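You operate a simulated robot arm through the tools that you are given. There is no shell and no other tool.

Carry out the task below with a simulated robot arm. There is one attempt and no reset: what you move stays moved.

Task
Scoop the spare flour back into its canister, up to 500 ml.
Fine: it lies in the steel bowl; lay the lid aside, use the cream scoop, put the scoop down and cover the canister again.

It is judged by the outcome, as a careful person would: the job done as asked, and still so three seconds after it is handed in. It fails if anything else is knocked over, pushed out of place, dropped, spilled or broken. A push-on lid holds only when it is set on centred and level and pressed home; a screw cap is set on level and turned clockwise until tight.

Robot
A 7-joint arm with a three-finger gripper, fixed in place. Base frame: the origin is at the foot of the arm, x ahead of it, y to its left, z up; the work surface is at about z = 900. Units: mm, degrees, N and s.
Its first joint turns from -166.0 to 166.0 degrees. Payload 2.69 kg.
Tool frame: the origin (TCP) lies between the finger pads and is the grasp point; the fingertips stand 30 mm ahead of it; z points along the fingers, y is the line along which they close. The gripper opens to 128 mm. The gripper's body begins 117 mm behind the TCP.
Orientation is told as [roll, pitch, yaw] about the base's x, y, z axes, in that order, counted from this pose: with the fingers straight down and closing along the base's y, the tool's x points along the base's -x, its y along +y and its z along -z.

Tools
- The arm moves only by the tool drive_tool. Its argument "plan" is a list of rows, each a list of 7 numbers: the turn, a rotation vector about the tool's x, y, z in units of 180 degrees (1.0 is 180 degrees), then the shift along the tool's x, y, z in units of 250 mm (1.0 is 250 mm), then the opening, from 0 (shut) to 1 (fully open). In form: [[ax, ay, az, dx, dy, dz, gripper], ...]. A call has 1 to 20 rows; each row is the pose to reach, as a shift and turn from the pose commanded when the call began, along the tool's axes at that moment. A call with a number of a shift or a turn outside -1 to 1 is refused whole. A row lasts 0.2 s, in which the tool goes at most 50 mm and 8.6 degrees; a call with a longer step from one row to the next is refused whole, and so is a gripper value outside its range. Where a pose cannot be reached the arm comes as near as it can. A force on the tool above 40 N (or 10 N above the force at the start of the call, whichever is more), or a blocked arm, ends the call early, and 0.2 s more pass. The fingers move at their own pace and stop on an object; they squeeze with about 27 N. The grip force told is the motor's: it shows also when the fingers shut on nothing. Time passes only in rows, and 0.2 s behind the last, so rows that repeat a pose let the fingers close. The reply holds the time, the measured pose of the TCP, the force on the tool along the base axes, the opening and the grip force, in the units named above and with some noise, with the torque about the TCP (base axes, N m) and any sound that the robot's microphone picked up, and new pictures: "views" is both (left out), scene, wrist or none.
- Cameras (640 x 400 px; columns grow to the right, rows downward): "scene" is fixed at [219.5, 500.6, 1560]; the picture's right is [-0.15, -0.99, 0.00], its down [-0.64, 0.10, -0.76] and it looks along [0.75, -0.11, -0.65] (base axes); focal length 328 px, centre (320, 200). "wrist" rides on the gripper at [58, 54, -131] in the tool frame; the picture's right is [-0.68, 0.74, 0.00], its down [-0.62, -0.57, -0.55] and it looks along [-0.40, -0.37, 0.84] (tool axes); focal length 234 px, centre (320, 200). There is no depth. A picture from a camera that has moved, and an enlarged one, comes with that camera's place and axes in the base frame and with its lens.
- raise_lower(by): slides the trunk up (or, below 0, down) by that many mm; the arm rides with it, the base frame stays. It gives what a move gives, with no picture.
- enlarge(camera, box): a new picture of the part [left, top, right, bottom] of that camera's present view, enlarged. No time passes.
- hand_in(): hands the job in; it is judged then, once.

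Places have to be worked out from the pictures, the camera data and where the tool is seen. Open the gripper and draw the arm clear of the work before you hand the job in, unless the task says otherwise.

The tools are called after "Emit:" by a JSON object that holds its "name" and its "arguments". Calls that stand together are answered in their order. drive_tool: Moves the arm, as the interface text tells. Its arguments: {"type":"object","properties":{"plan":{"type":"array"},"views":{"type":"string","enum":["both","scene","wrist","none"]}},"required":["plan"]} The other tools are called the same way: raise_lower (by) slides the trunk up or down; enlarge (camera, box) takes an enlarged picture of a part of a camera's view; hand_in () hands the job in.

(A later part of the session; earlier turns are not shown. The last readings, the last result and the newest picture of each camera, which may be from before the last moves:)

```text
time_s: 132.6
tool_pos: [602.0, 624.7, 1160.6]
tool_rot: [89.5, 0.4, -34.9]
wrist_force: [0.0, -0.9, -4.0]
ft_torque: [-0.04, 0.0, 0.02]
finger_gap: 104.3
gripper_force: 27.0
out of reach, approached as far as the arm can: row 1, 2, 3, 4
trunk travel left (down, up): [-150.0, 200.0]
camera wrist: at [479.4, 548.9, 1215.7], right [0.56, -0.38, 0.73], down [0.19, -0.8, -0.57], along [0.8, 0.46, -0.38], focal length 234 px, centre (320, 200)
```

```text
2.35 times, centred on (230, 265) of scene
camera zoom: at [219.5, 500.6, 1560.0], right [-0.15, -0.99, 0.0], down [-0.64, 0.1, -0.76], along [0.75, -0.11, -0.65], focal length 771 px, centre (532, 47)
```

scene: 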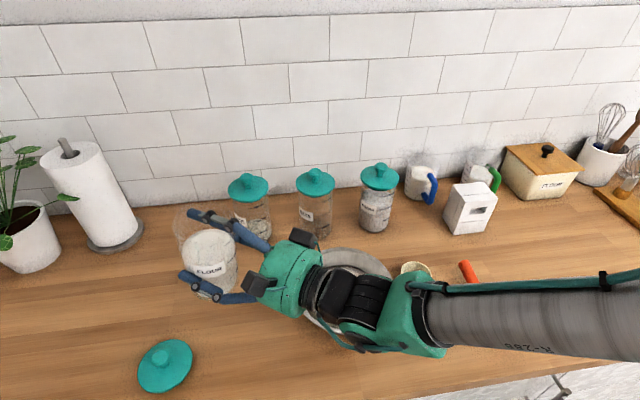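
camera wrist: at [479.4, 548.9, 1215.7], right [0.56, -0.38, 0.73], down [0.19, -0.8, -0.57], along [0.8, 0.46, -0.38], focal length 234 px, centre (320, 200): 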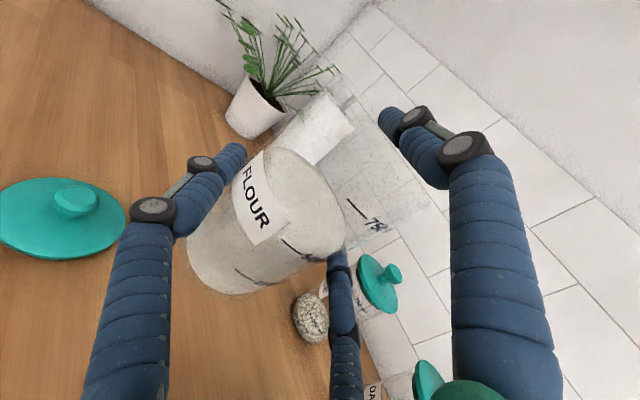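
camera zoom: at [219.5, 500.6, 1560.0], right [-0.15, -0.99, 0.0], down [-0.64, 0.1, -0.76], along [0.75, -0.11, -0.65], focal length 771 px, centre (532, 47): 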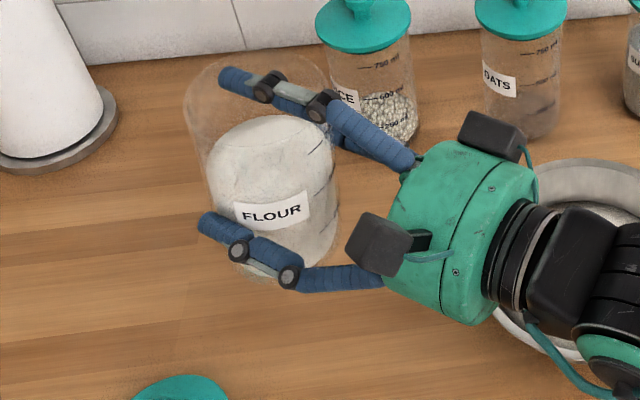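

The wrist will not turn further that way, so instead I'll set the canister down a little nearer the robot, at about (555, 630), where the hand clears the bowl, and shift it later with a top grip. Moving there first at this height.

Emit:
{"name": "drive_tool", "arguments": {"plan": [[0, 0, 0, 0.033, 0, -0.032, 0.5], [0, 0, 0, 0.075, 0, -0.073, 0.5], [0, 0, 0, 0.12, 0, -0.116, 0.5], [0, 0, 0, 0.163, 0, -0.158, 0.5], [0, 0, 0, 0.163, 0, -0.158, 0.5]], "views": "scene"}}

Emit:
{"name": "enlarge", "arguments": {"camera": "scene", "box": [130, 190, 310, 360]}}

```text
time_s: 133.8
tool_pos: [558.1, 603.1, 1165.7]
tool_rot: [89.3, 0.3, -33.6]
wrist_force: [-0.2, 0.1, -3.6]
ft_torque: [-0.07, 0.05, -0.08]
finger_gap: 104.5
gripper_force: 26.9
out of reach, approached as far as the arm can: row 2, 3, 4, 5
trunk travel left (down, up): [-150.0, 200.0]
```

scene: 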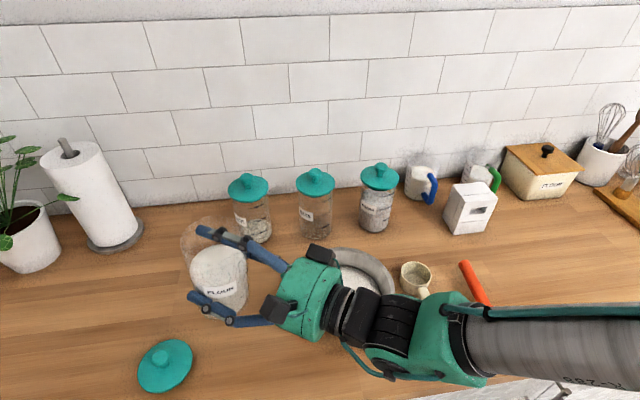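

```text
2.35 times, centred on (220, 275) of scene
camera zoom: at [219.5, 500.6, 1560.0], right [-0.15, -0.99, 0.0], down [-0.64, 0.1, -0.76], along [0.75, -0.11, -0.65], focal length 771 px, centre (555, 24)
```

zoom: 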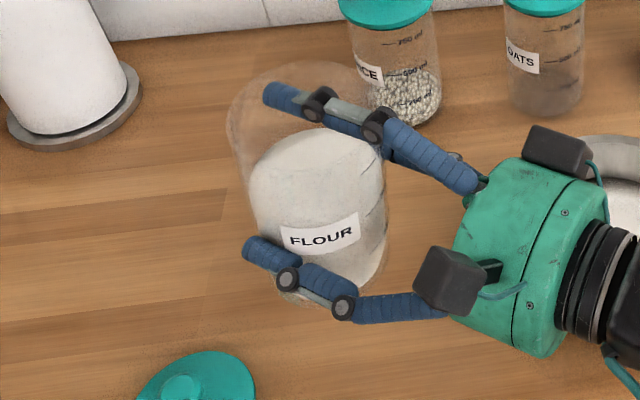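

It stopped at (558, 603) which is fine: the hand clears the bowl by my geometry. I'll lower the whole arm with the trunk by 100 mm, then check.

Emit:
{"name": "raise_lower", "arguments": {"by": -60}}

Emit:
{"name": "drive_tool", "arguments": {"plan": [[0, 0, 0, 0, 0, 0, 0.5]], "views": "both"}}

Emit:
{"name": "enlarge", "arguments": {"camera": "scene", "box": [130, 200, 350, 390]}}

```text
time_s: 134.8
tool_pos: [558.9, 604.8, 1105.7]
tool_rot: [89.2, 0.4, -33.5]
wrist_force: [-0.6, -1.2, -3.5]
ft_torque: [-0.06, 0.03, 0.04]
finger_gap: 104.3
gripper_force: 26.7
trunk travel left (down, up): [-90.0, 260.0]
```

```text
time_s: 135.2
tool_pos: [558.3, 603.8, 1104.3]
tool_rot: [89.3, 0.4, -33.5]
wrist_force: [-0.1, 0.5, -3.6]
ft_torque: [-0.03, 0.01, -0.03]
finger_gap: 104.6
gripper_force: 26.6
trunk travel left (down, up): [-90.0, 260.0]
camera wrist: at [438.1, 526.4, 1160.6], right [0.57, -0.37, 0.73], down [0.2, -0.8, -0.56], along [0.79, 0.47, -0.38], focal length 234 px, centre (320, 200)
```

scene: 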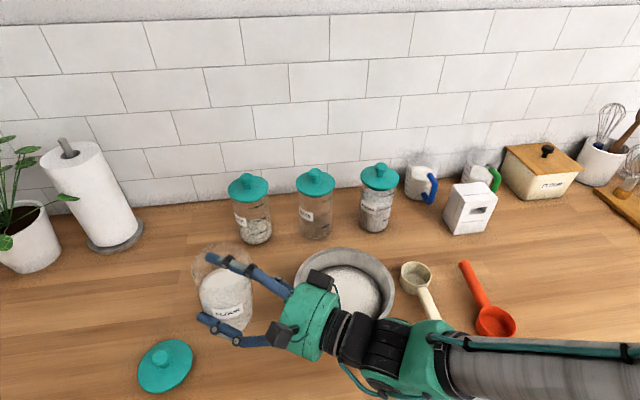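
wrist: 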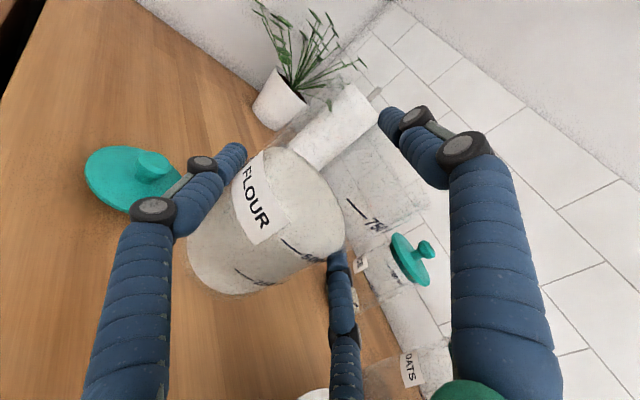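

```text
2.11 times, centred on (240, 295) of scene
camera zoom: at [219.5, 500.6, 1560.0], right [-0.15, -0.99, 0.0], down [-0.64, 0.1, -0.76], along [0.75, -0.11, -0.65], focal length 690 px, centre (488, 0)
```

zoom: 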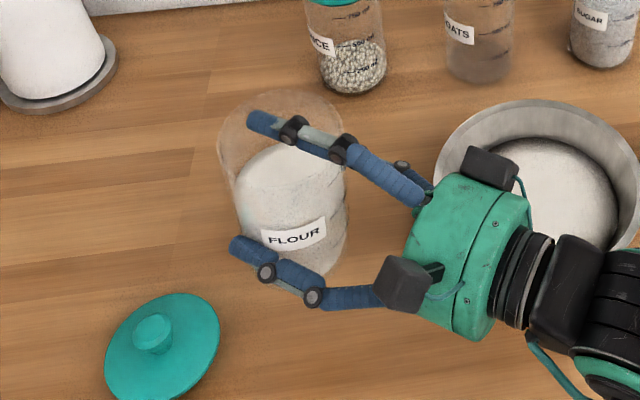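

The trunk lowers smoothly. For more room from the bowl I'll first slide the hand 25 mm to the left (away from the bowl).

Emit:
{"name": "drive_tool", "arguments": {"plan": [[0, 0, 0, 0.03, 0, 0, 0.5], [0, 0, 0, 0.065, 0, 0, 0.5], [0, 0, 0, 0.1, 0, 0, 0.5], [0, 0, 0, 0.1, 0, 0, 0.5]], "views": "none"}}

```text
time_s: 136.2
tool_pos: [547.0, 610.3, 1105.7]
tool_rot: [89.2, 0.5, -32.7]
wrist_force: [0.1, 0.2, -4.5]
ft_torque: [-0.05, 0.03, -0.02]
finger_gap: 104.6
gripper_force: 26.9
out of reach, approached as far as the arm can: row 2, 3, 4
trunk travel left (down, up): [-90.0, 260.0]
```

Now 64 mm between the hand's axis line and the bowl rim, which is enough. Lowering with the trunk again.

Emit:
{"name": "raise_lower", "arguments": {"by": -50}}

Emit:
{"name": "drive_tool", "arguments": {"plan": [[0, 0, 0, 0, 0, 0, 0.5]], "views": "both"}}

Emit:
{"name": "enlarge", "arguments": {"camera": "scene", "box": [160, 230, 310, 360]}}

Emit:
{"name": "enlarge", "arguments": {"camera": "wrist", "box": [140, 100, 440, 330]}}

```text
time_s: 137.1
tool_pos: [546.6, 610.4, 1058.1]
tool_rot: [89.2, 0.5, -32.6]
wrist_force: [-0.1, -0.1, -4.3]
ft_torque: [-0.02, 0.05, 0.01]
finger_gap: 104.7
gripper_force: 26.7
trunk travel left (down, up): [-40.0, 310.0]
```

```text
time_s: 137.5
tool_pos: [546.2, 610.7, 1057.2]
tool_rot: [89.1, 0.5, -32.6]
wrist_force: [0.7, -0.3, -3.2]
ft_torque: [-0.03, 0.05, 0.01]
finger_gap: 104.6
gripper_force: 27.4
trunk travel left (down, up): [-40.0, 310.0]
camera wrist: at [428.0, 531.2, 1112.6], right [0.58, -0.36, 0.73], down [0.21, -0.8, -0.56], along [0.79, 0.48, -0.39], focal length 234 px, centre (320, 200)
```

scene: 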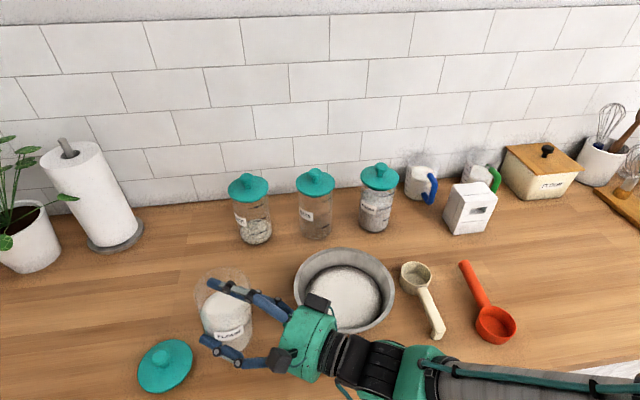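
wrist: 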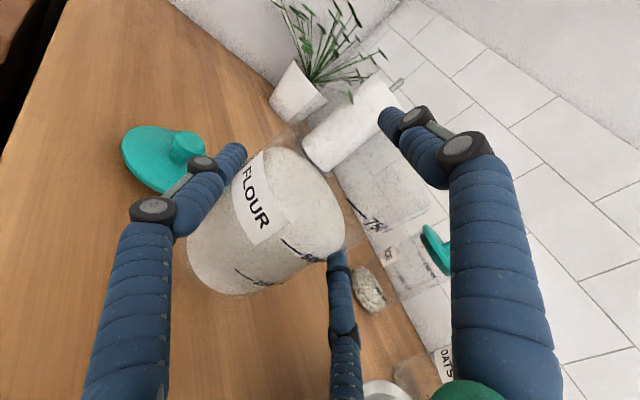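

```text
3.08 times, centred on (235, 295) of scene
camera zoom: at [219.5, 500.6, 1560.0], right [-0.15, -0.99, 0.0], down [-0.64, 0.1, -0.76], along [0.75, -0.11, -0.65], focal length 1008 px, centre (582, -92)
```

zoom: 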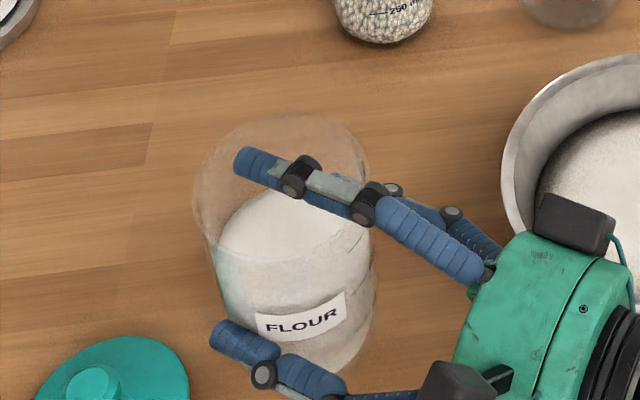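

```text
1.74 times, centred on (290, 215) of wrist
camera zoom: at [428.0, 531.2, 1112.6], right [0.58, -0.36, 0.73], down [0.21, -0.8, -0.56], along [0.79, 0.48, -0.39], focal length 407 px, centre (372, 174)
```

zoom: 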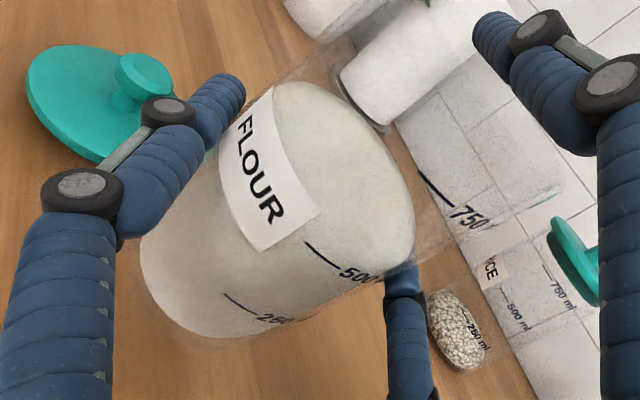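

About 34 mm of clearance remains by my estimate. I'll lower 26 mm, then in small steps until contact.

Emit:
{"name": "raise_lower", "arguments": {"by": -24}}

Emit:
{"name": "raise_lower", "arguments": {"by": -4}}

Emit:
{"name": "drive_tool", "arguments": {"plan": [[0, 0, 0, 0, 0, 0, 0.5]], "views": "both"}}

Emit:
{"name": "enlarge", "arguments": {"camera": "scene", "box": [170, 250, 290, 360]}}

```text
time_s: 138.2
tool_pos: [546.9, 609.8, 1032.9]
tool_rot: [89.2, 0.5, -32.6]
wrist_force: [-0.6, -0.4, -3.7]
ft_torque: [-0.03, -0.01, 0.0]
finger_gap: 104.5
gripper_force: 26.8
trunk travel left (down, up): [-16.0, 334.0]
```

```text
time_s: 138.8
tool_pos: [547.3, 609.9, 1028.8]
tool_rot: [89.1, 0.5, -32.6]
wrist_force: [1.1, 0.3, -3.9]
ft_torque: [-0.03, 0.07, 0.0]
finger_gap: 104.4
gripper_force: 27.2
trunk travel left (down, up): [-12.0, 338.0]
```

```text
time_s: 139.2
tool_pos: [546.4, 610.9, 1028.3]
tool_rot: [89.1, 0.4, -32.6]
wrist_force: [0.6, -0.2, -3.7]
ft_torque: [0.01, 0.0, 0.0]
finger_gap: 104.4
gripper_force: 27.4
trunk travel left (down, up): [-12.0, 338.0]
camera wrist: at [428.0, 531.2, 1084.6], right [0.58, -0.36, 0.73], down [0.21, -0.8, -0.56], along [0.79, 0.48, -0.39], focal length 234 px, centre (320, 200)
```

scene: 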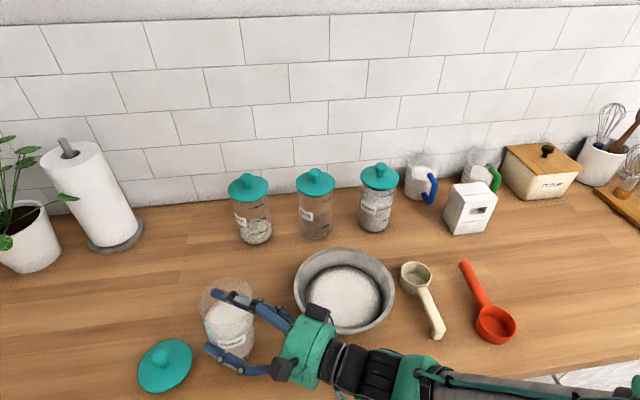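
wrist: 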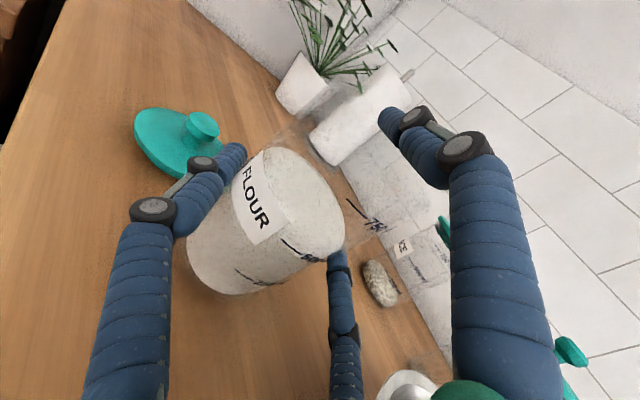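

```text
3.64 times, centred on (230, 305) of scene
camera zoom: at [219.5, 500.6, 1560.0], right [-0.15, -0.99, 0.0], down [-0.64, 0.1, -0.76], along [0.75, -0.11, -0.65], focal length 1191 px, centre (647, -182)
```

zoom: 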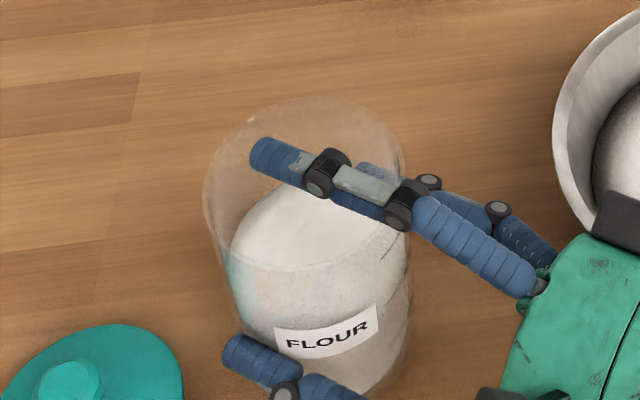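

Emit:
{"name": "raise_lower", "arguments": {"by": -3}}

Emit:
{"name": "raise_lower", "arguments": {"by": -3}}

```text
time_s: 139.7
tool_pos: [546.8, 610.7, 1025.9]
tool_rot: [89.2, 0.5, -32.6]
wrist_force: [0.8, 0.6, -3.5]
ft_torque: [-0.04, 0.04, -0.01]
finger_gap: 104.2
gripper_force: 27.3
trunk travel left (down, up): [-9.0, 341.0]
```

```text
time_s: 140.2
tool_pos: [545.6, 609.5, 1023.8]
tool_rot: [89.2, 0.5, -32.5]
wrist_force: [-0.7, 0.0, -4.0]
ft_torque: [-0.04, 0.02, 0.01]
finger_gap: 104.4
gripper_force: 27.2
trunk travel left (down, up): [-6.0, 344.0]
```

Emit:
{"name": "raise_lower", "arguments": {"by": -3}}

Emit:
{"name": "raise_lower", "arguments": {"by": -3}}

Emit:
{"name": "enlarge", "arguments": {"camera": "scene", "box": [190, 290, 280, 370]}}

Emit:
{"name": "enlarge", "arguments": {"camera": "wrist", "box": [140, 120, 400, 330]}}

```text
time_s: 140.7
tool_pos: [546.3, 610.6, 1019.7]
tool_rot: [89.1, 0.4, -32.5]
wrist_force: [0.3, 0.2, -4.4]
ft_torque: [-0.04, 0.0, 0.02]
finger_gap: 104.3
gripper_force: 26.8
trunk travel left (down, up): [-3.0, 347.0]
```

```text
time_s: 141.2
tool_pos: [546.8, 609.4, 1016.7]
tool_rot: [89.0, 0.5, -32.6]
wrist_force: [-0.1, 0.1, -3.7]
ft_torque: [-0.01, -0.01, 0.0]
finger_gap: 104.4
gripper_force: 27.1
trunk travel left (down, up): [0.0, 350.0]
```

```text
5.00 times, centred on (235, 330) of scene
camera zoom: at [219.5, 500.6, 1560.0], right [-0.15, -0.99, 0.0], down [-0.64, 0.1, -0.76], along [0.75, -0.11, -0.65], focal length 1638 px, centre (745, -450)
```

zoom: 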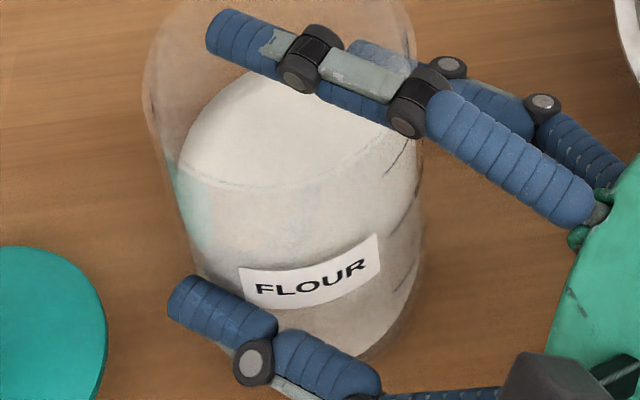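

```text
1.90 times, centred on (270, 225) of wrist
camera zoom: at [428.0, 531.2, 1072.6], right [0.58, -0.36, 0.73], down [0.21, -0.8, -0.56], along [0.79, 0.48, -0.39], focal length 446 px, centre (415, 152)
```

zoom: 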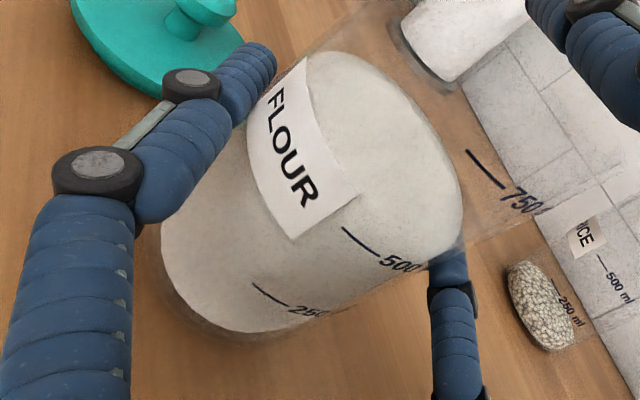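

No contact yet and the trunk is at its bottom. I'll finish lowering with the arm in small steps.

Emit:
{"name": "drive_tool", "arguments": {"plan": [[0, 0, 0, 0, -0.006, 0, 0.5], [0, 0, 0, 0, -0.012, 0, 0.5], [0, 0, 0, 0, -0.016, 0, 0.5]], "views": "none"}}

Emit:
{"name": "drive_tool", "arguments": {"plan": [[0, 0, 0, 0, -0.006, 0, 0.5], [0, 0, 0, 0, -0.012, 0, 0.5], [0, 0, 0, 0, -0.016, 0, 0.5]], "views": "none"}}

```text
time_s: 142.0
tool_pos: [546.9, 610.2, 1013.8]
tool_rot: [89.1, 0.4, -32.6]
wrist_force: [1.0, -0.2, -3.7]
ft_torque: [0.02, 0.0, -0.01]
finger_gap: 104.4
gripper_force: 27.3
trunk travel left (down, up): [0.0, 350.0]
```

```text
time_s: 142.8
tool_pos: [547.4, 608.9, 1012.7]
tool_rot: [89.4, 0.4, -32.5]
wrist_force: [-2.5, 3.2, 14.4]
ft_torque: [-0.21, 0.34, -0.07]
finger_gap: 104.6
gripper_force: 27.2
trunk travel left (down, up): [0.0, 350.0]
```

Contact with the counter at TCP z ≈ 1012.5. I'll ease the pressure, check it is upright, then open.

Emit:
{"name": "drive_tool", "arguments": {"plan": [[0, 0, 0, 0, 0.005, 0, 0.5], [0, 0, 0, 0, 0.005, 0, 0.5]], "views": "both"}}

Emit:
{"name": "enlarge", "arguments": {"camera": "scene", "box": [170, 260, 290, 370]}}

```text
time_s: 143.4
tool_pos: [545.8, 609.4, 1012.1]
tool_rot: [89.3, 0.4, -32.4]
wrist_force: [3.3, 7.6, 18.3]
ft_torque: [0.29, -0.41, 0.11]
finger_gap: 104.2
gripper_force: 27.1
trunk travel left (down, up): [0.0, 350.0]
camera wrist: at [427.9, 530.4, 1067.6], right [0.58, -0.36, 0.73], down [0.22, -0.8, -0.56], along [0.79, 0.49, -0.38], focal length 234 px, centre (320, 200)
```

scene: 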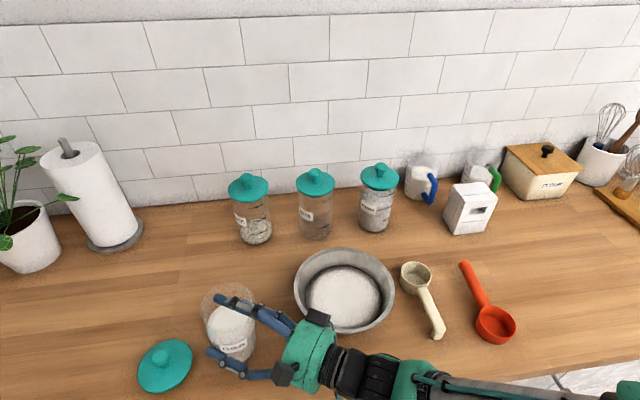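
wrist: 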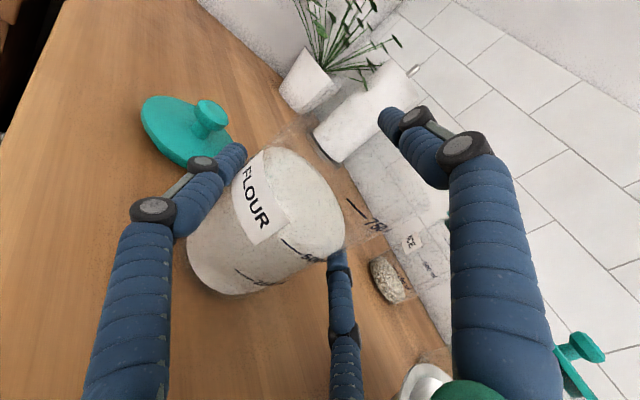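

```text
3.64 times, centred on (230, 315) of scene
camera zoom: at [219.5, 500.6, 1560.0], right [-0.15, -0.99, 0.0], down [-0.64, 0.1, -0.76], along [0.75, -0.11, -0.65], focal length 1191 px, centre (647, -218)
```

zoom: 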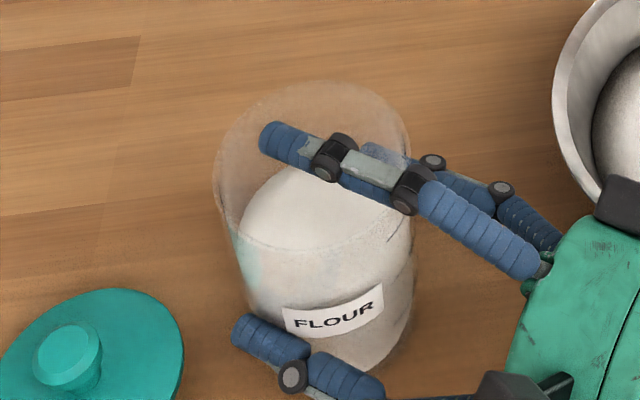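

Emit:
{"name": "drive_tool", "arguments": {"plan": [[0, 0, 0, 0, 0.004, 0, 0.5], [0, 0, 0, 0, 0.004, 0, 0.5]], "views": "none"}}

```text
time_s: 144.0
tool_pos: [546.5, 609.1, 1011.4]
tool_rot: [89.2, 0.4, -32.5]
wrist_force: [6.8, 3.2, 19.8]
ft_torque: [-0.06, -0.44, 0.1]
finger_gap: 104.2
gripper_force: 27.0
trunk travel left (down, up): [0.0, 350.0]
```

Emit:
{"name": "raise_lower", "arguments": {"by": 2}}

Emit:
{"name": "drive_tool", "arguments": {"plan": [[0, 0, 0, 0, 0, 0, 0.5]], "views": "none"}}

```text
time_s: 144.6
tool_pos: [547.3, 609.3, 1011.9]
tool_rot: [89.1, 0.5, -32.4]
wrist_force: [4.6, 2.1, 13.3]
ft_torque: [-0.15, -0.22, 0.03]
finger_gap: 104.4
gripper_force: 27.3
trunk travel left (down, up): [-2.0, 348.0]
```

```text
time_s: 144.9
tool_pos: [546.3, 609.4, 1011.4]
tool_rot: [89.1, 0.5, -32.4]
wrist_force: [2.0, 0.2, 9.6]
ft_torque: [-0.31, -0.03, 0.04]
finger_gap: 104.3
gripper_force: 27.1
trunk travel left (down, up): [-2.0, 348.0]
```

Force is easing (about 10 N). One more millimetre up, then I open the fingers.

Emit:
{"name": "raise_lower", "arguments": {"by": 1}}

Emit:
{"name": "drive_tool", "arguments": {"plan": [[0, 0, 0, 0, 0, 0, 0.5], [0, 0, 0, 0, 0, 0, 0.85], [0, 0, 0, 0, 0, 0, 0.9], [0, 0, 0, 0, 0, 0, 0.95], [0, 0, 0, 0, 0, 0, 1], [0, 0, 0, 0, 0, 0, 1]], "views": "both"}}

Emit:
{"name": "enlarge", "arguments": {"camera": "scene", "box": [170, 260, 290, 370]}}

Emit:
{"name": "enlarge", "arguments": {"camera": "wrist", "box": [140, 100, 440, 330]}}

```text
time_s: 145.5
tool_pos: [545.5, 609.1, 1011.6]
tool_rot: [89.0, 0.6, -32.4]
wrist_force: [1.1, 1.6, 1.9]
ft_torque: [-0.09, -0.01, 0.01]
finger_gap: 104.3
gripper_force: 26.5
trunk travel left (down, up): [-3.0, 347.0]
```

```text
time_s: 146.9
tool_pos: [546.0, 609.5, 1014.7]
tool_rot: [89.1, 0.5, -32.4]
wrist_force: [-0.5, 0.1, 0.2]
ft_torque: [-0.06, -0.01, -0.01]
finger_gap: 128.0
gripper_force: 0.1
trunk travel left (down, up): [-3.0, 347.0]
camera wrist: at [427.8, 530.9, 1069.5], right [0.58, -0.36, 0.73], down [0.22, -0.8, -0.56], along [0.78, 0.48, -0.39], focal length 234 px, centre (320, 200)
```

scene: 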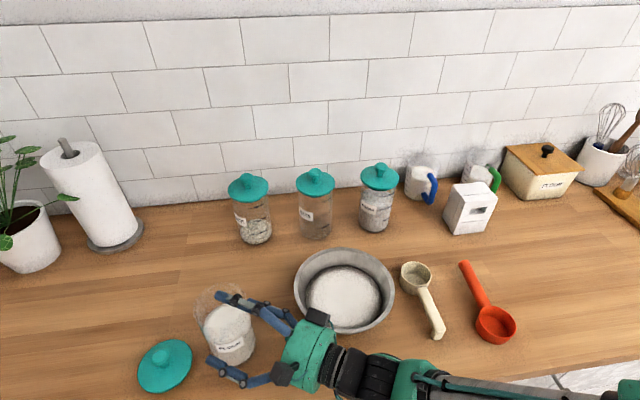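
wrist: 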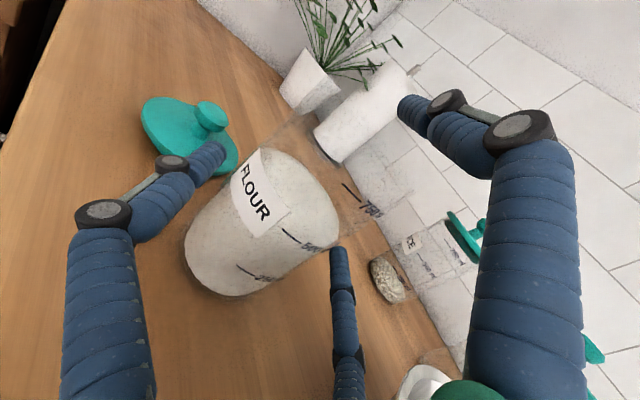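

```text
3.64 times, centred on (230, 315) of scene
camera zoom: at [219.5, 500.6, 1560.0], right [-0.15, -0.99, 0.0], down [-0.64, 0.1, -0.76], along [0.75, -0.11, -0.65], focal length 1191 px, centre (647, -218)
```

zoom: 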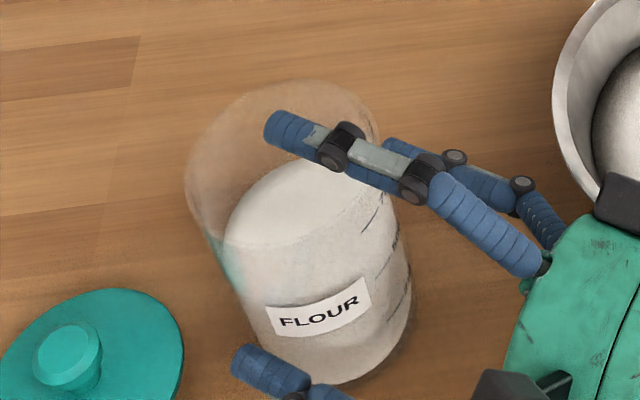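

```text
1.74 times, centred on (290, 215) of wrist
camera zoom: at [427.8, 530.9, 1069.5], right [0.58, -0.36, 0.73], down [0.22, -0.8, -0.56], along [0.78, 0.48, -0.39], focal length 407 px, centre (372, 174)
```

zoom: 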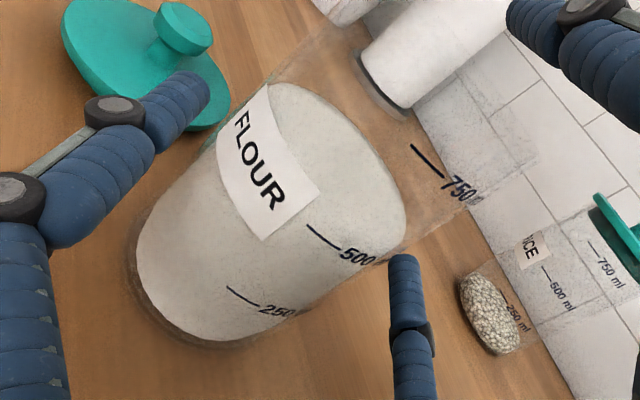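

The canister stands free on the counter with the flour about level with the 500 mark. I'll withdraw safely by raising the trunk straight up, which slides the open fingers up along its sides without re-posing the arm.

Emit:
{"name": "raise_lower", "arguments": {"by": 60}}

Emit:
{"name": "raise_lower", "arguments": {"by": 100}}

Emit:
{"name": "drive_tool", "arguments": {"plan": [[0, 0, 0, 0, 0, 0, 1]], "views": "both"}}

Emit:
{"name": "enlarge", "arguments": {"camera": "scene", "box": [170, 250, 290, 370]}}

Emit:
{"name": "enlarge", "arguments": {"camera": "wrist", "box": [140, 80, 400, 300]}}

```text
time_s: 147.9
tool_pos: [547.0, 610.1, 1073.1]
tool_rot: [89.1, 0.5, -32.6]
wrist_force: [-0.2, 0.8, 0.0]
ft_torque: [-0.03, -0.02, 0.0]
finger_gap: 128.0
gripper_force: 0.0
trunk travel left (down, up): [-63.0, 287.0]
```

```text
time_s: 149.2
tool_pos: [546.2, 610.8, 1172.6]
tool_rot: [89.1, 0.4, -32.5]
wrist_force: [-0.9, -0.1, 0.0]
ft_torque: [-0.02, -0.02, 0.0]
finger_gap: 127.8
gripper_force: 0.1
trunk travel left (down, up): [-163.0, 187.0]
```

```text
time_s: 149.6
tool_pos: [545.4, 610.5, 1173.6]
tool_rot: [89.1, 0.4, -32.5]
wrist_force: [-0.3, 0.6, -0.4]
ft_torque: [0.01, -0.01, 0.02]
finger_gap: 127.9
gripper_force: 0.0
trunk travel left (down, up): [-163.0, 187.0]
camera wrist: at [427.8, 530.9, 1229.4], right [0.58, -0.36, 0.73], down [0.22, -0.8, -0.56], along [0.78, 0.48, -0.39], focal length 234 px, centre (320, 200)
```

scene: 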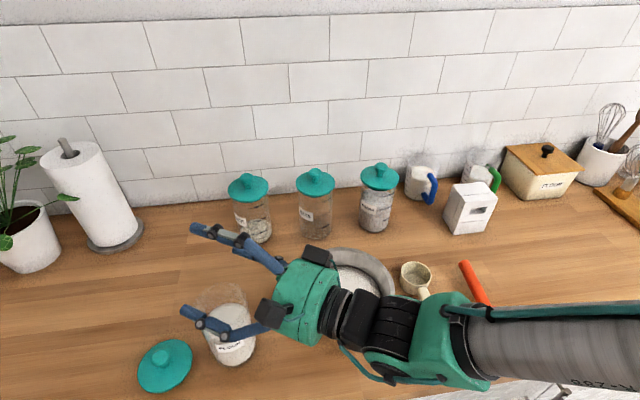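
wrist: 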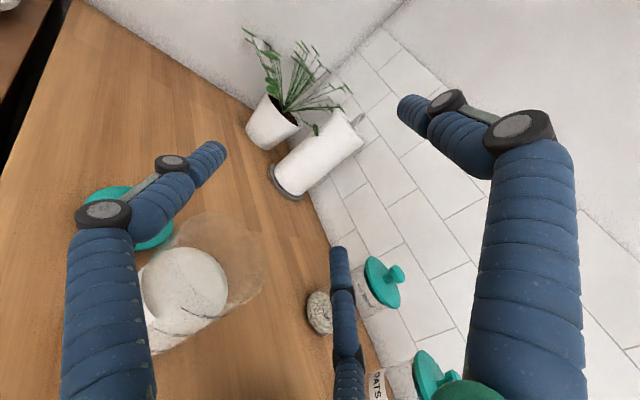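

```text
3.33 times, centred on (230, 310) of scene
camera zoom: at [219.5, 500.6, 1560.0], right [-0.15, -0.99, 0.0], down [-0.64, 0.1, -0.76], along [0.75, -0.11, -0.65], focal length 1092 px, centre (620, -167)
```

zoom: 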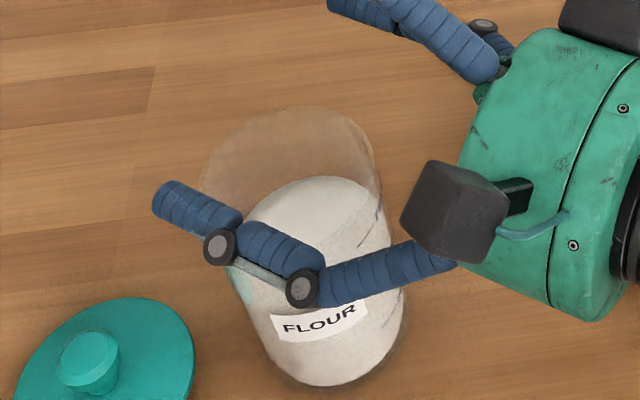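

```text
1.82 times, centred on (270, 190) of wrist
camera zoom: at [427.8, 530.9, 1229.4], right [0.58, -0.36, 0.73], down [0.22, -0.8, -0.56], along [0.78, 0.48, -0.39], focal length 426 px, centre (411, 218)
```

zoom: 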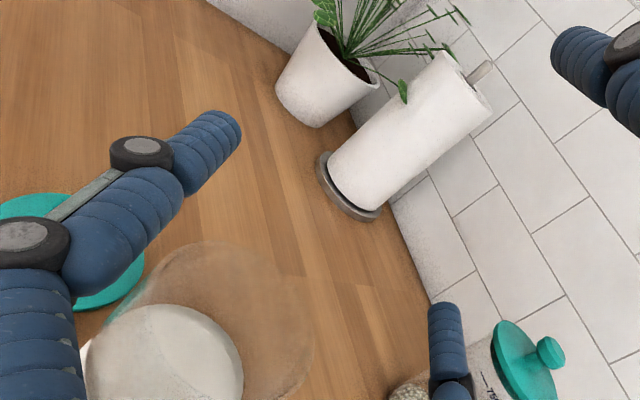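

The canister is upright and undisturbed. I'll raise the trunk a further 150 mm so that any re-posing of the arm happens well clear of everything, then bring the tool back to pointing down.

Emit:
{"name": "raise_lower", "arguments": {"by": 150}}

Emit:
{"name": "drive_tool", "arguments": {"plan": [[0.03, 0, 0, 0, 0, -0.04, 1], [0.07, 0, 0, 0, 0, -0.08, 1], [0.115, 0, 0, 0, 0, -0.12, 1], [0.16, 0, 0, 0, 0, -0.16, 1], [0.205, 0, 0, 0, 0, -0.2, 1], [0.25, 0, 0, 0, 0, -0.2, 1], [0.295, 0, 0, 0, 0, -0.2, 1], [0.34, 0, 0, 0, 0, -0.2, 1], [0.385, 0, 0, 0, 0, -0.2, 1], [0.43, 0, 0, 0, 0, -0.2, 1], [0.475, 0, 0, 0, 0, -0.2, 1], [0.495, 0, 0, 0, 0, -0.2, 1], [0.495, 0, 0, 0, 0, -0.2, 1]], "views": "scene"}}

```text
time_s: 151.3
tool_pos: [545.9, 610.6, 1323.1]
tool_rot: [89.2, 0.5, -32.5]
wrist_force: [-0.6, -0.3, -1.6]
ft_torque: [0.02, 0.01, -0.03]
finger_gap: 127.9
gripper_force: 0.1
trunk travel left (down, up): [-313.0, 37.0]
```

```text
time_s: 154.1
tool_pos: [518.6, 567.2, 1326.4]
tool_rot: [0.1, 0.4, -32.5]
wrist_force: [-0.7, -0.6, 0.2]
ft_torque: [0.09, -0.09, 0.02]
finger_gap: 127.9
gripper_force: 0.1
trunk travel left (down, up): [-313.0, 37.0]
```

scene: 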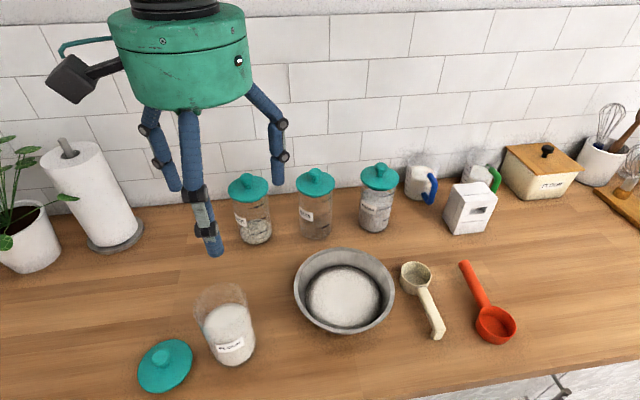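

Tool is vertical again and everything is in place. I'll turn the heading back to 0 and lower the trunk part way, then measure the canister's position and level.

Emit:
{"name": "drive_tool", "arguments": {"plan": [[0, 0, -0.045, 0, 0, 0, 1], [0, 0, -0.09, 0, 0, 0, 1], [0, 0, -0.135, 0, 0, 0, 1], [0, 0, -0.1806, 0, 0, 0, 1], [0, 0, -0.1806, 0, 0, 0, 1]], "views": "none"}}

Emit:
{"name": "raise_lower", "arguments": {"by": -130}}

Emit:
{"name": "drive_tool", "arguments": {"plan": [[0, 0, 0, 0, 0, 0, 1]], "views": "both"}}

Emit:
{"name": "enlarge", "arguments": {"camera": "scene", "box": [180, 270, 270, 370]}}

Emit:
{"name": "enlarge", "arguments": {"camera": "wrist", "box": [240, 40, 400, 180]}}

```text
time_s: 155.3
tool_pos: [519.2, 567.2, 1323.1]
tool_rot: [0.3, 0.4, 0.0]
wrist_force: [-0.5, 0.6, 0.0]
ft_torque: [-0.02, 0.01, 0.01]
finger_gap: 128.1
gripper_force: 0.1
trunk travel left (down, up): [-313.0, 37.0]
```

```text
time_s: 156.9
tool_pos: [520.4, 567.9, 1193.8]
tool_rot: [0.3, 0.3, 0.0]
wrist_force: [0.3, 0.0, 0.2]
ft_torque: [0.03, 0.01, 0.0]
finger_gap: 128.2
gripper_force: 0.1
trunk travel left (down, up): [-183.0, 167.0]
```

```text
time_s: 157.3
tool_pos: [519.0, 569.1, 1193.4]
tool_rot: [0.3, 0.4, -0.1]
wrist_force: [0.4, -0.3, -0.2]
ft_torque: [-0.04, -0.03, 0.0]
finger_gap: 127.9
gripper_force: 0.0
trunk travel left (down, up): [-183.0, 167.0]
camera wrist: at [462.3, 620.4, 1325.6], right [0.68, 0.74, 0.0], down [0.62, -0.57, 0.54], along [0.4, -0.37, -0.84], focal length 234 px, centre (320, 200)
```

scene: 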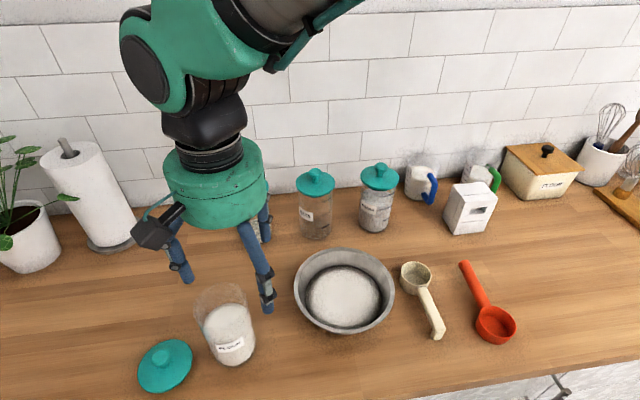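
wrist: 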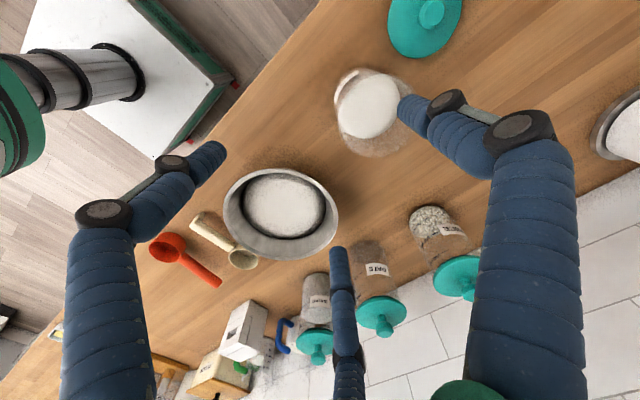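

```text
4.00 times, centred on (225, 320) of scene
camera zoom: at [219.5, 500.6, 1560.0], right [-0.15, -0.99, 0.0], down [-0.64, 0.1, -0.76], along [0.75, -0.11, -0.65], focal length 1310 px, centre (700, -280)
```

zoom: 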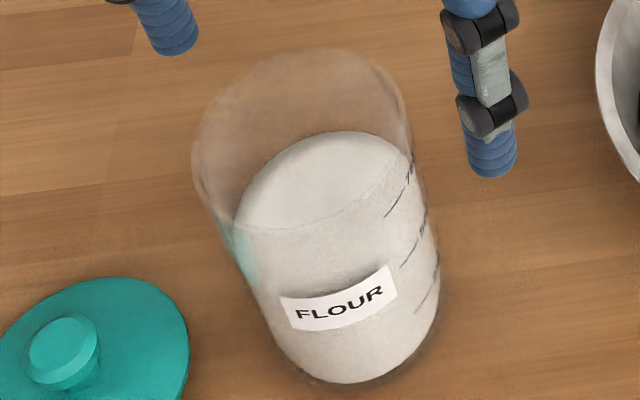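

```text
2.86 times, centred on (320, 110) of wrist
camera zoom: at [462.3, 620.4, 1325.6], right [0.68, 0.74, 0.0], down [0.62, -0.57, 0.54], along [0.4, -0.37, -0.84], focal length 669 px, centre (320, 457)
```

zoom: 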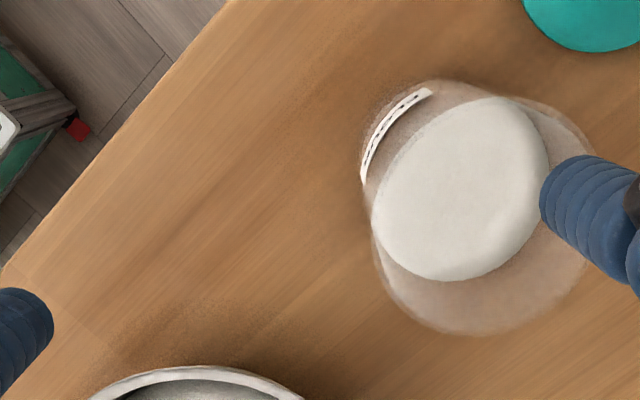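

The canister stands upright at about (551, 625) and the flour's back edge computes to z ≈ 996, right at the 500 ml mark — nothing was lost. I'll return it to its original place with a three-finger grip from above; first I centre over it.

Emit:
{"name": "drive_tool", "arguments": {"plan": [[0, 0, 0, -0.06, 0.11, 0, 1], [0, 0, 0, -0.128, 0.226, 0, 1], [0, 0, 0, -0.128, 0.226, 0.1, 1], [0, 0, 0, -0.128, 0.226, 0.2, 1], [0, 0, 0, -0.128, 0.226, 0.3, 1], [0, 0, 0, -0.128, 0.226, 0.3, 1]], "views": "both"}}

Emit:
{"name": "enlarge", "arguments": {"camera": "wrist", "box": [200, 40, 440, 240]}}

Emit:
{"name": "enlarge", "arguments": {"camera": "scene", "box": [150, 220, 300, 370]}}

```text
time_s: 158.7
tool_pos: [549.5, 624.8, 1117.6]
tool_rot: [0.3, 0.3, -0.1]
wrist_force: [-0.1, -0.3, 1.3]
ft_torque: [0.03, -0.01, 0.02]
finger_gap: 127.7
gripper_force: 0.0
trunk travel left (down, up): [-183.0, 167.0]
camera wrist: at [493.2, 676.9, 1248.8], right [0.68, 0.74, 0.0], down [0.62, -0.57, 0.54], along [0.4, -0.37, -0.84], focal length 234 px, centre (320, 200)
```

scene: 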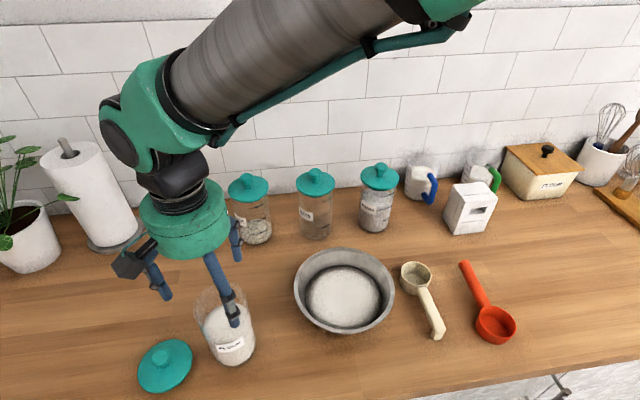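
wrist: 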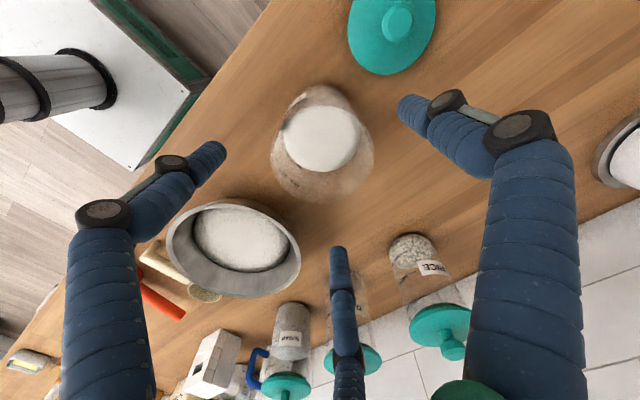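

```text
2.00 times, centred on (320, 140) of wrist
camera zoom: at [493.2, 676.9, 1248.8], right [0.68, 0.74, 0.0], down [0.62, -0.57, 0.54], along [0.4, -0.37, -0.84], focal length 468 px, centre (320, 320)
```

zoom: 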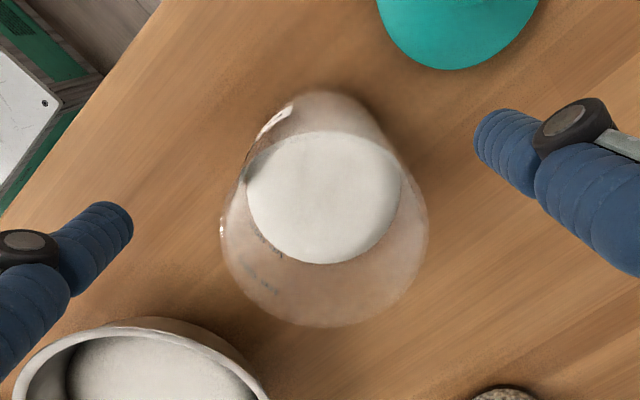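

```text
2.67 times, centred on (225, 295) of scene
camera zoom: at [219.5, 500.6, 1560.0], right [-0.15, -0.99, 0.0], down [-0.64, 0.1, -0.76], along [0.75, -0.11, -0.65], focal length 873 px, centre (573, -53)
```

zoom: 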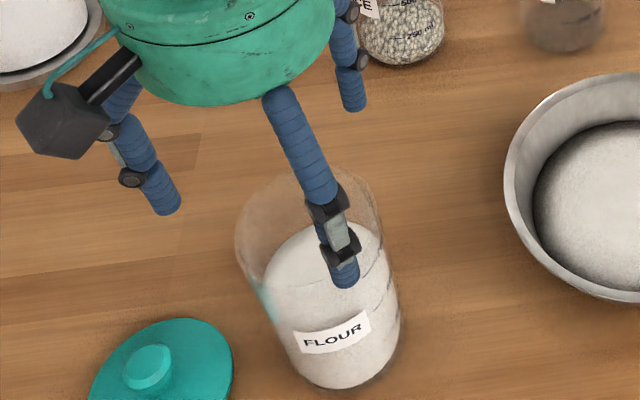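

The rim centre triangulates to about (549.5, 626.5), within 2 mm of the tool. I'll lower the open fingers around the canister to mid-height.

Emit:
{"name": "drive_tool", "arguments": {"plan": [[0, 0, 0, 0, 0.006, 0.08, 1], [0, 0, 0, 0, 0.006, 0.17, 1], [0, 0, 0, 0, 0.006, 0.26, 1], [0, 0, 0, 0, 0.006, 0.35, 1], [0, 0, 0, 0, 0.006, 0.43, 1], [0, 0, 0, 0, 0.006, 0.47, 1], [0, 0, 0, 0, 0.006, 0.47, 1]], "views": "both"}}

Emit:
{"name": "enlarge", "arguments": {"camera": "wrist", "box": [180, 60, 460, 280]}}

Emit:
{"name": "enlarge", "arguments": {"camera": "scene", "box": [150, 220, 300, 370]}}

```text
time_s: 160.3
tool_pos: [549.3, 626.0, 1001.3]
tool_rot: [0.3, 0.4, 0.0]
wrist_force: [-0.1, -0.4, -1.1]
ft_torque: [0.01, 0.03, 0.01]
finger_gap: 128.0
gripper_force: 0.0
trunk travel left (down, up): [-183.0, 167.0]
camera wrist: at [492.1, 679.0, 1133.2], right [0.68, 0.74, 0.0], down [0.62, -0.57, 0.54], along [0.4, -0.37, -0.84], focal length 234 px, centre (320, 200)
```

scene: 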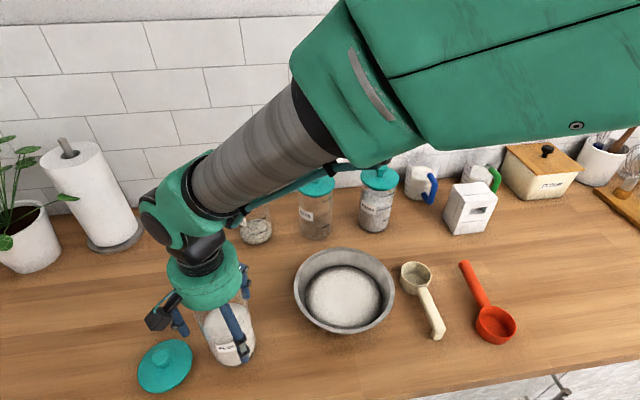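
wrist: 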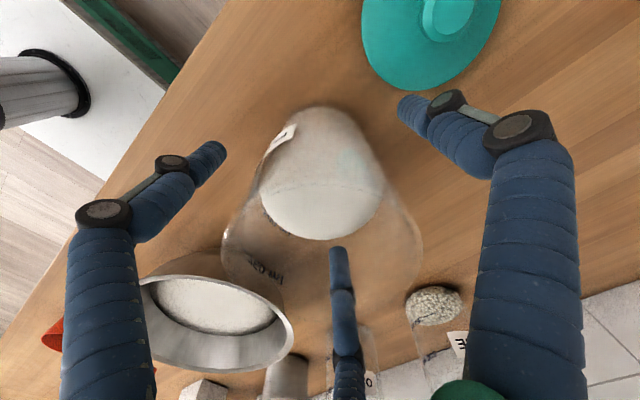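

```text
1.82 times, centred on (320, 170) of wrist
camera zoom: at [492.1, 679.0, 1133.2], right [0.68, 0.74, 0.0], down [0.62, -0.57, 0.54], along [0.4, -0.37, -0.84], focal length 426 px, centre (320, 254)
```

zoom: 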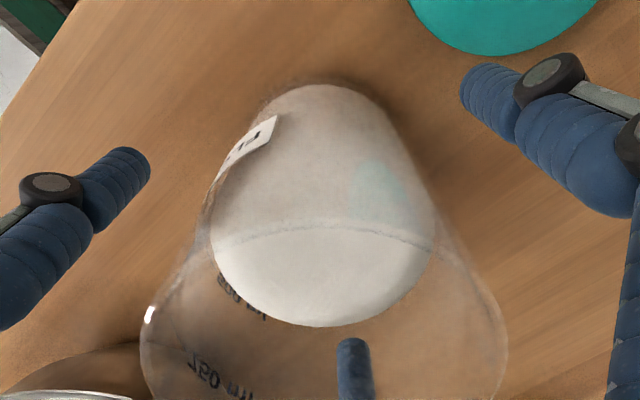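

```text
2.67 times, centred on (225, 295) of scene
camera zoom: at [219.5, 500.6, 1560.0], right [-0.15, -0.99, 0.0], down [-0.64, 0.1, -0.76], along [0.75, -0.11, -0.65], focal length 873 px, centre (573, -53)
```

zoom: 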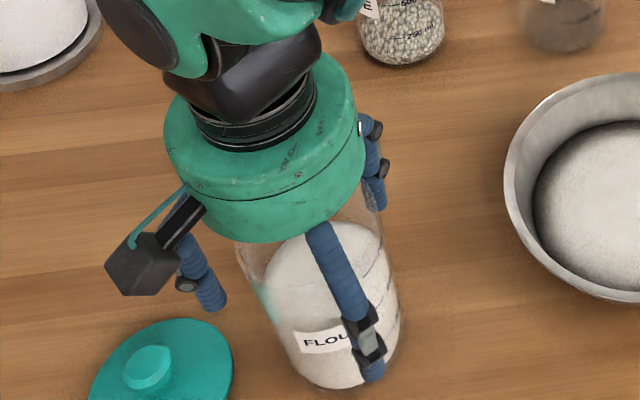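

The fingers surround the canister evenly. Closing slowly to grip it.

Emit:
{"name": "drive_tool", "arguments": {"plan": [[0, 0, 0, 0, 0, 0, 0.95], [0, 0, 0, 0, 0, 0, 0.9], [0, 0, 0, 0, 0, 0, 0.85], [0, 0, 0, 0, 0, 0, 0.8], [0, 0, 0, 0, 0, 0, 0.77], [0, 0, 0, 0, 0, 0, 0.74], [0, 0, 0, 0, 0, 0, 0.71], [0, 0, 0, 0, 0, 0, 0.68], [0, 0, 0, 0, 0, 0, 0.6], [0, 0, 0, 0, 0, 0, 0.6]], "views": "both"}}

Emit:
{"name": "enlarge", "arguments": {"camera": "scene", "box": [150, 220, 300, 370]}}

```text
time_s: 162.5
tool_pos: [549.1, 625.9, 1002.2]
tool_rot: [0.3, 0.4, 0.0]
wrist_force: [1.8, -1.4, 1.7]
ft_torque: [-0.13, -0.02, 0.04]
finger_gap: 87.7
gripper_force: 8.2
trunk travel left (down, up): [-183.0, 167.0]
camera wrist: at [492.2, 678.8, 1133.5], right [0.68, 0.74, 0.0], down [0.62, -0.57, 0.54], along [0.4, -0.37, -0.84], focal length 234 px, centre (320, 200)
```

scene: 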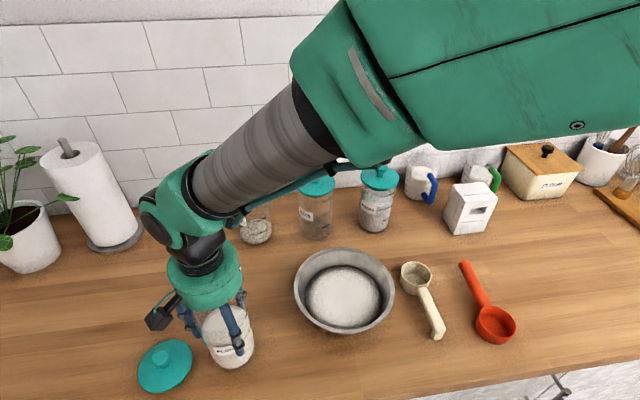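
wrist: 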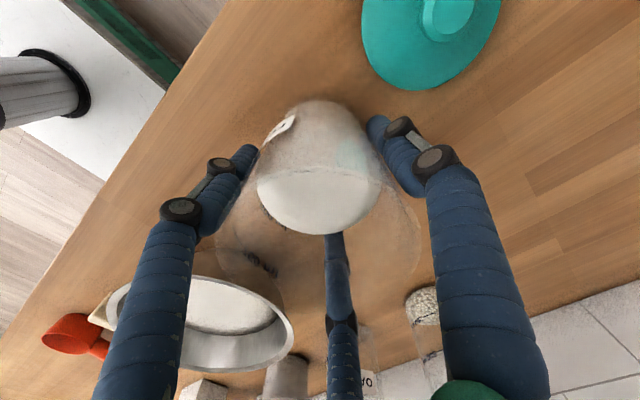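

```text
2.67 times, centred on (225, 295) of scene
camera zoom: at [219.5, 500.6, 1560.0], right [-0.15, -0.99, 0.0], down [-0.64, 0.1, -0.76], along [0.75, -0.11, -0.65], focal length 873 px, centre (573, -53)
```

zoom: 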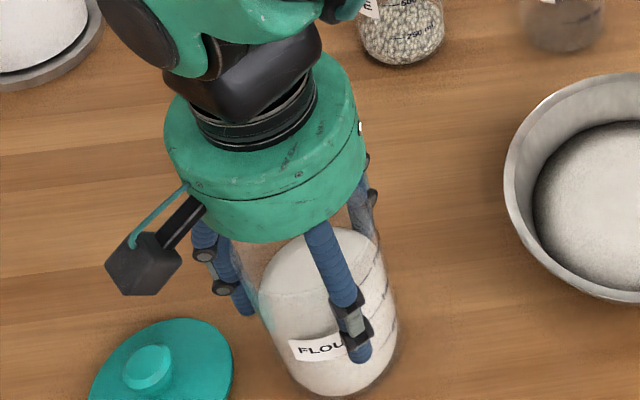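

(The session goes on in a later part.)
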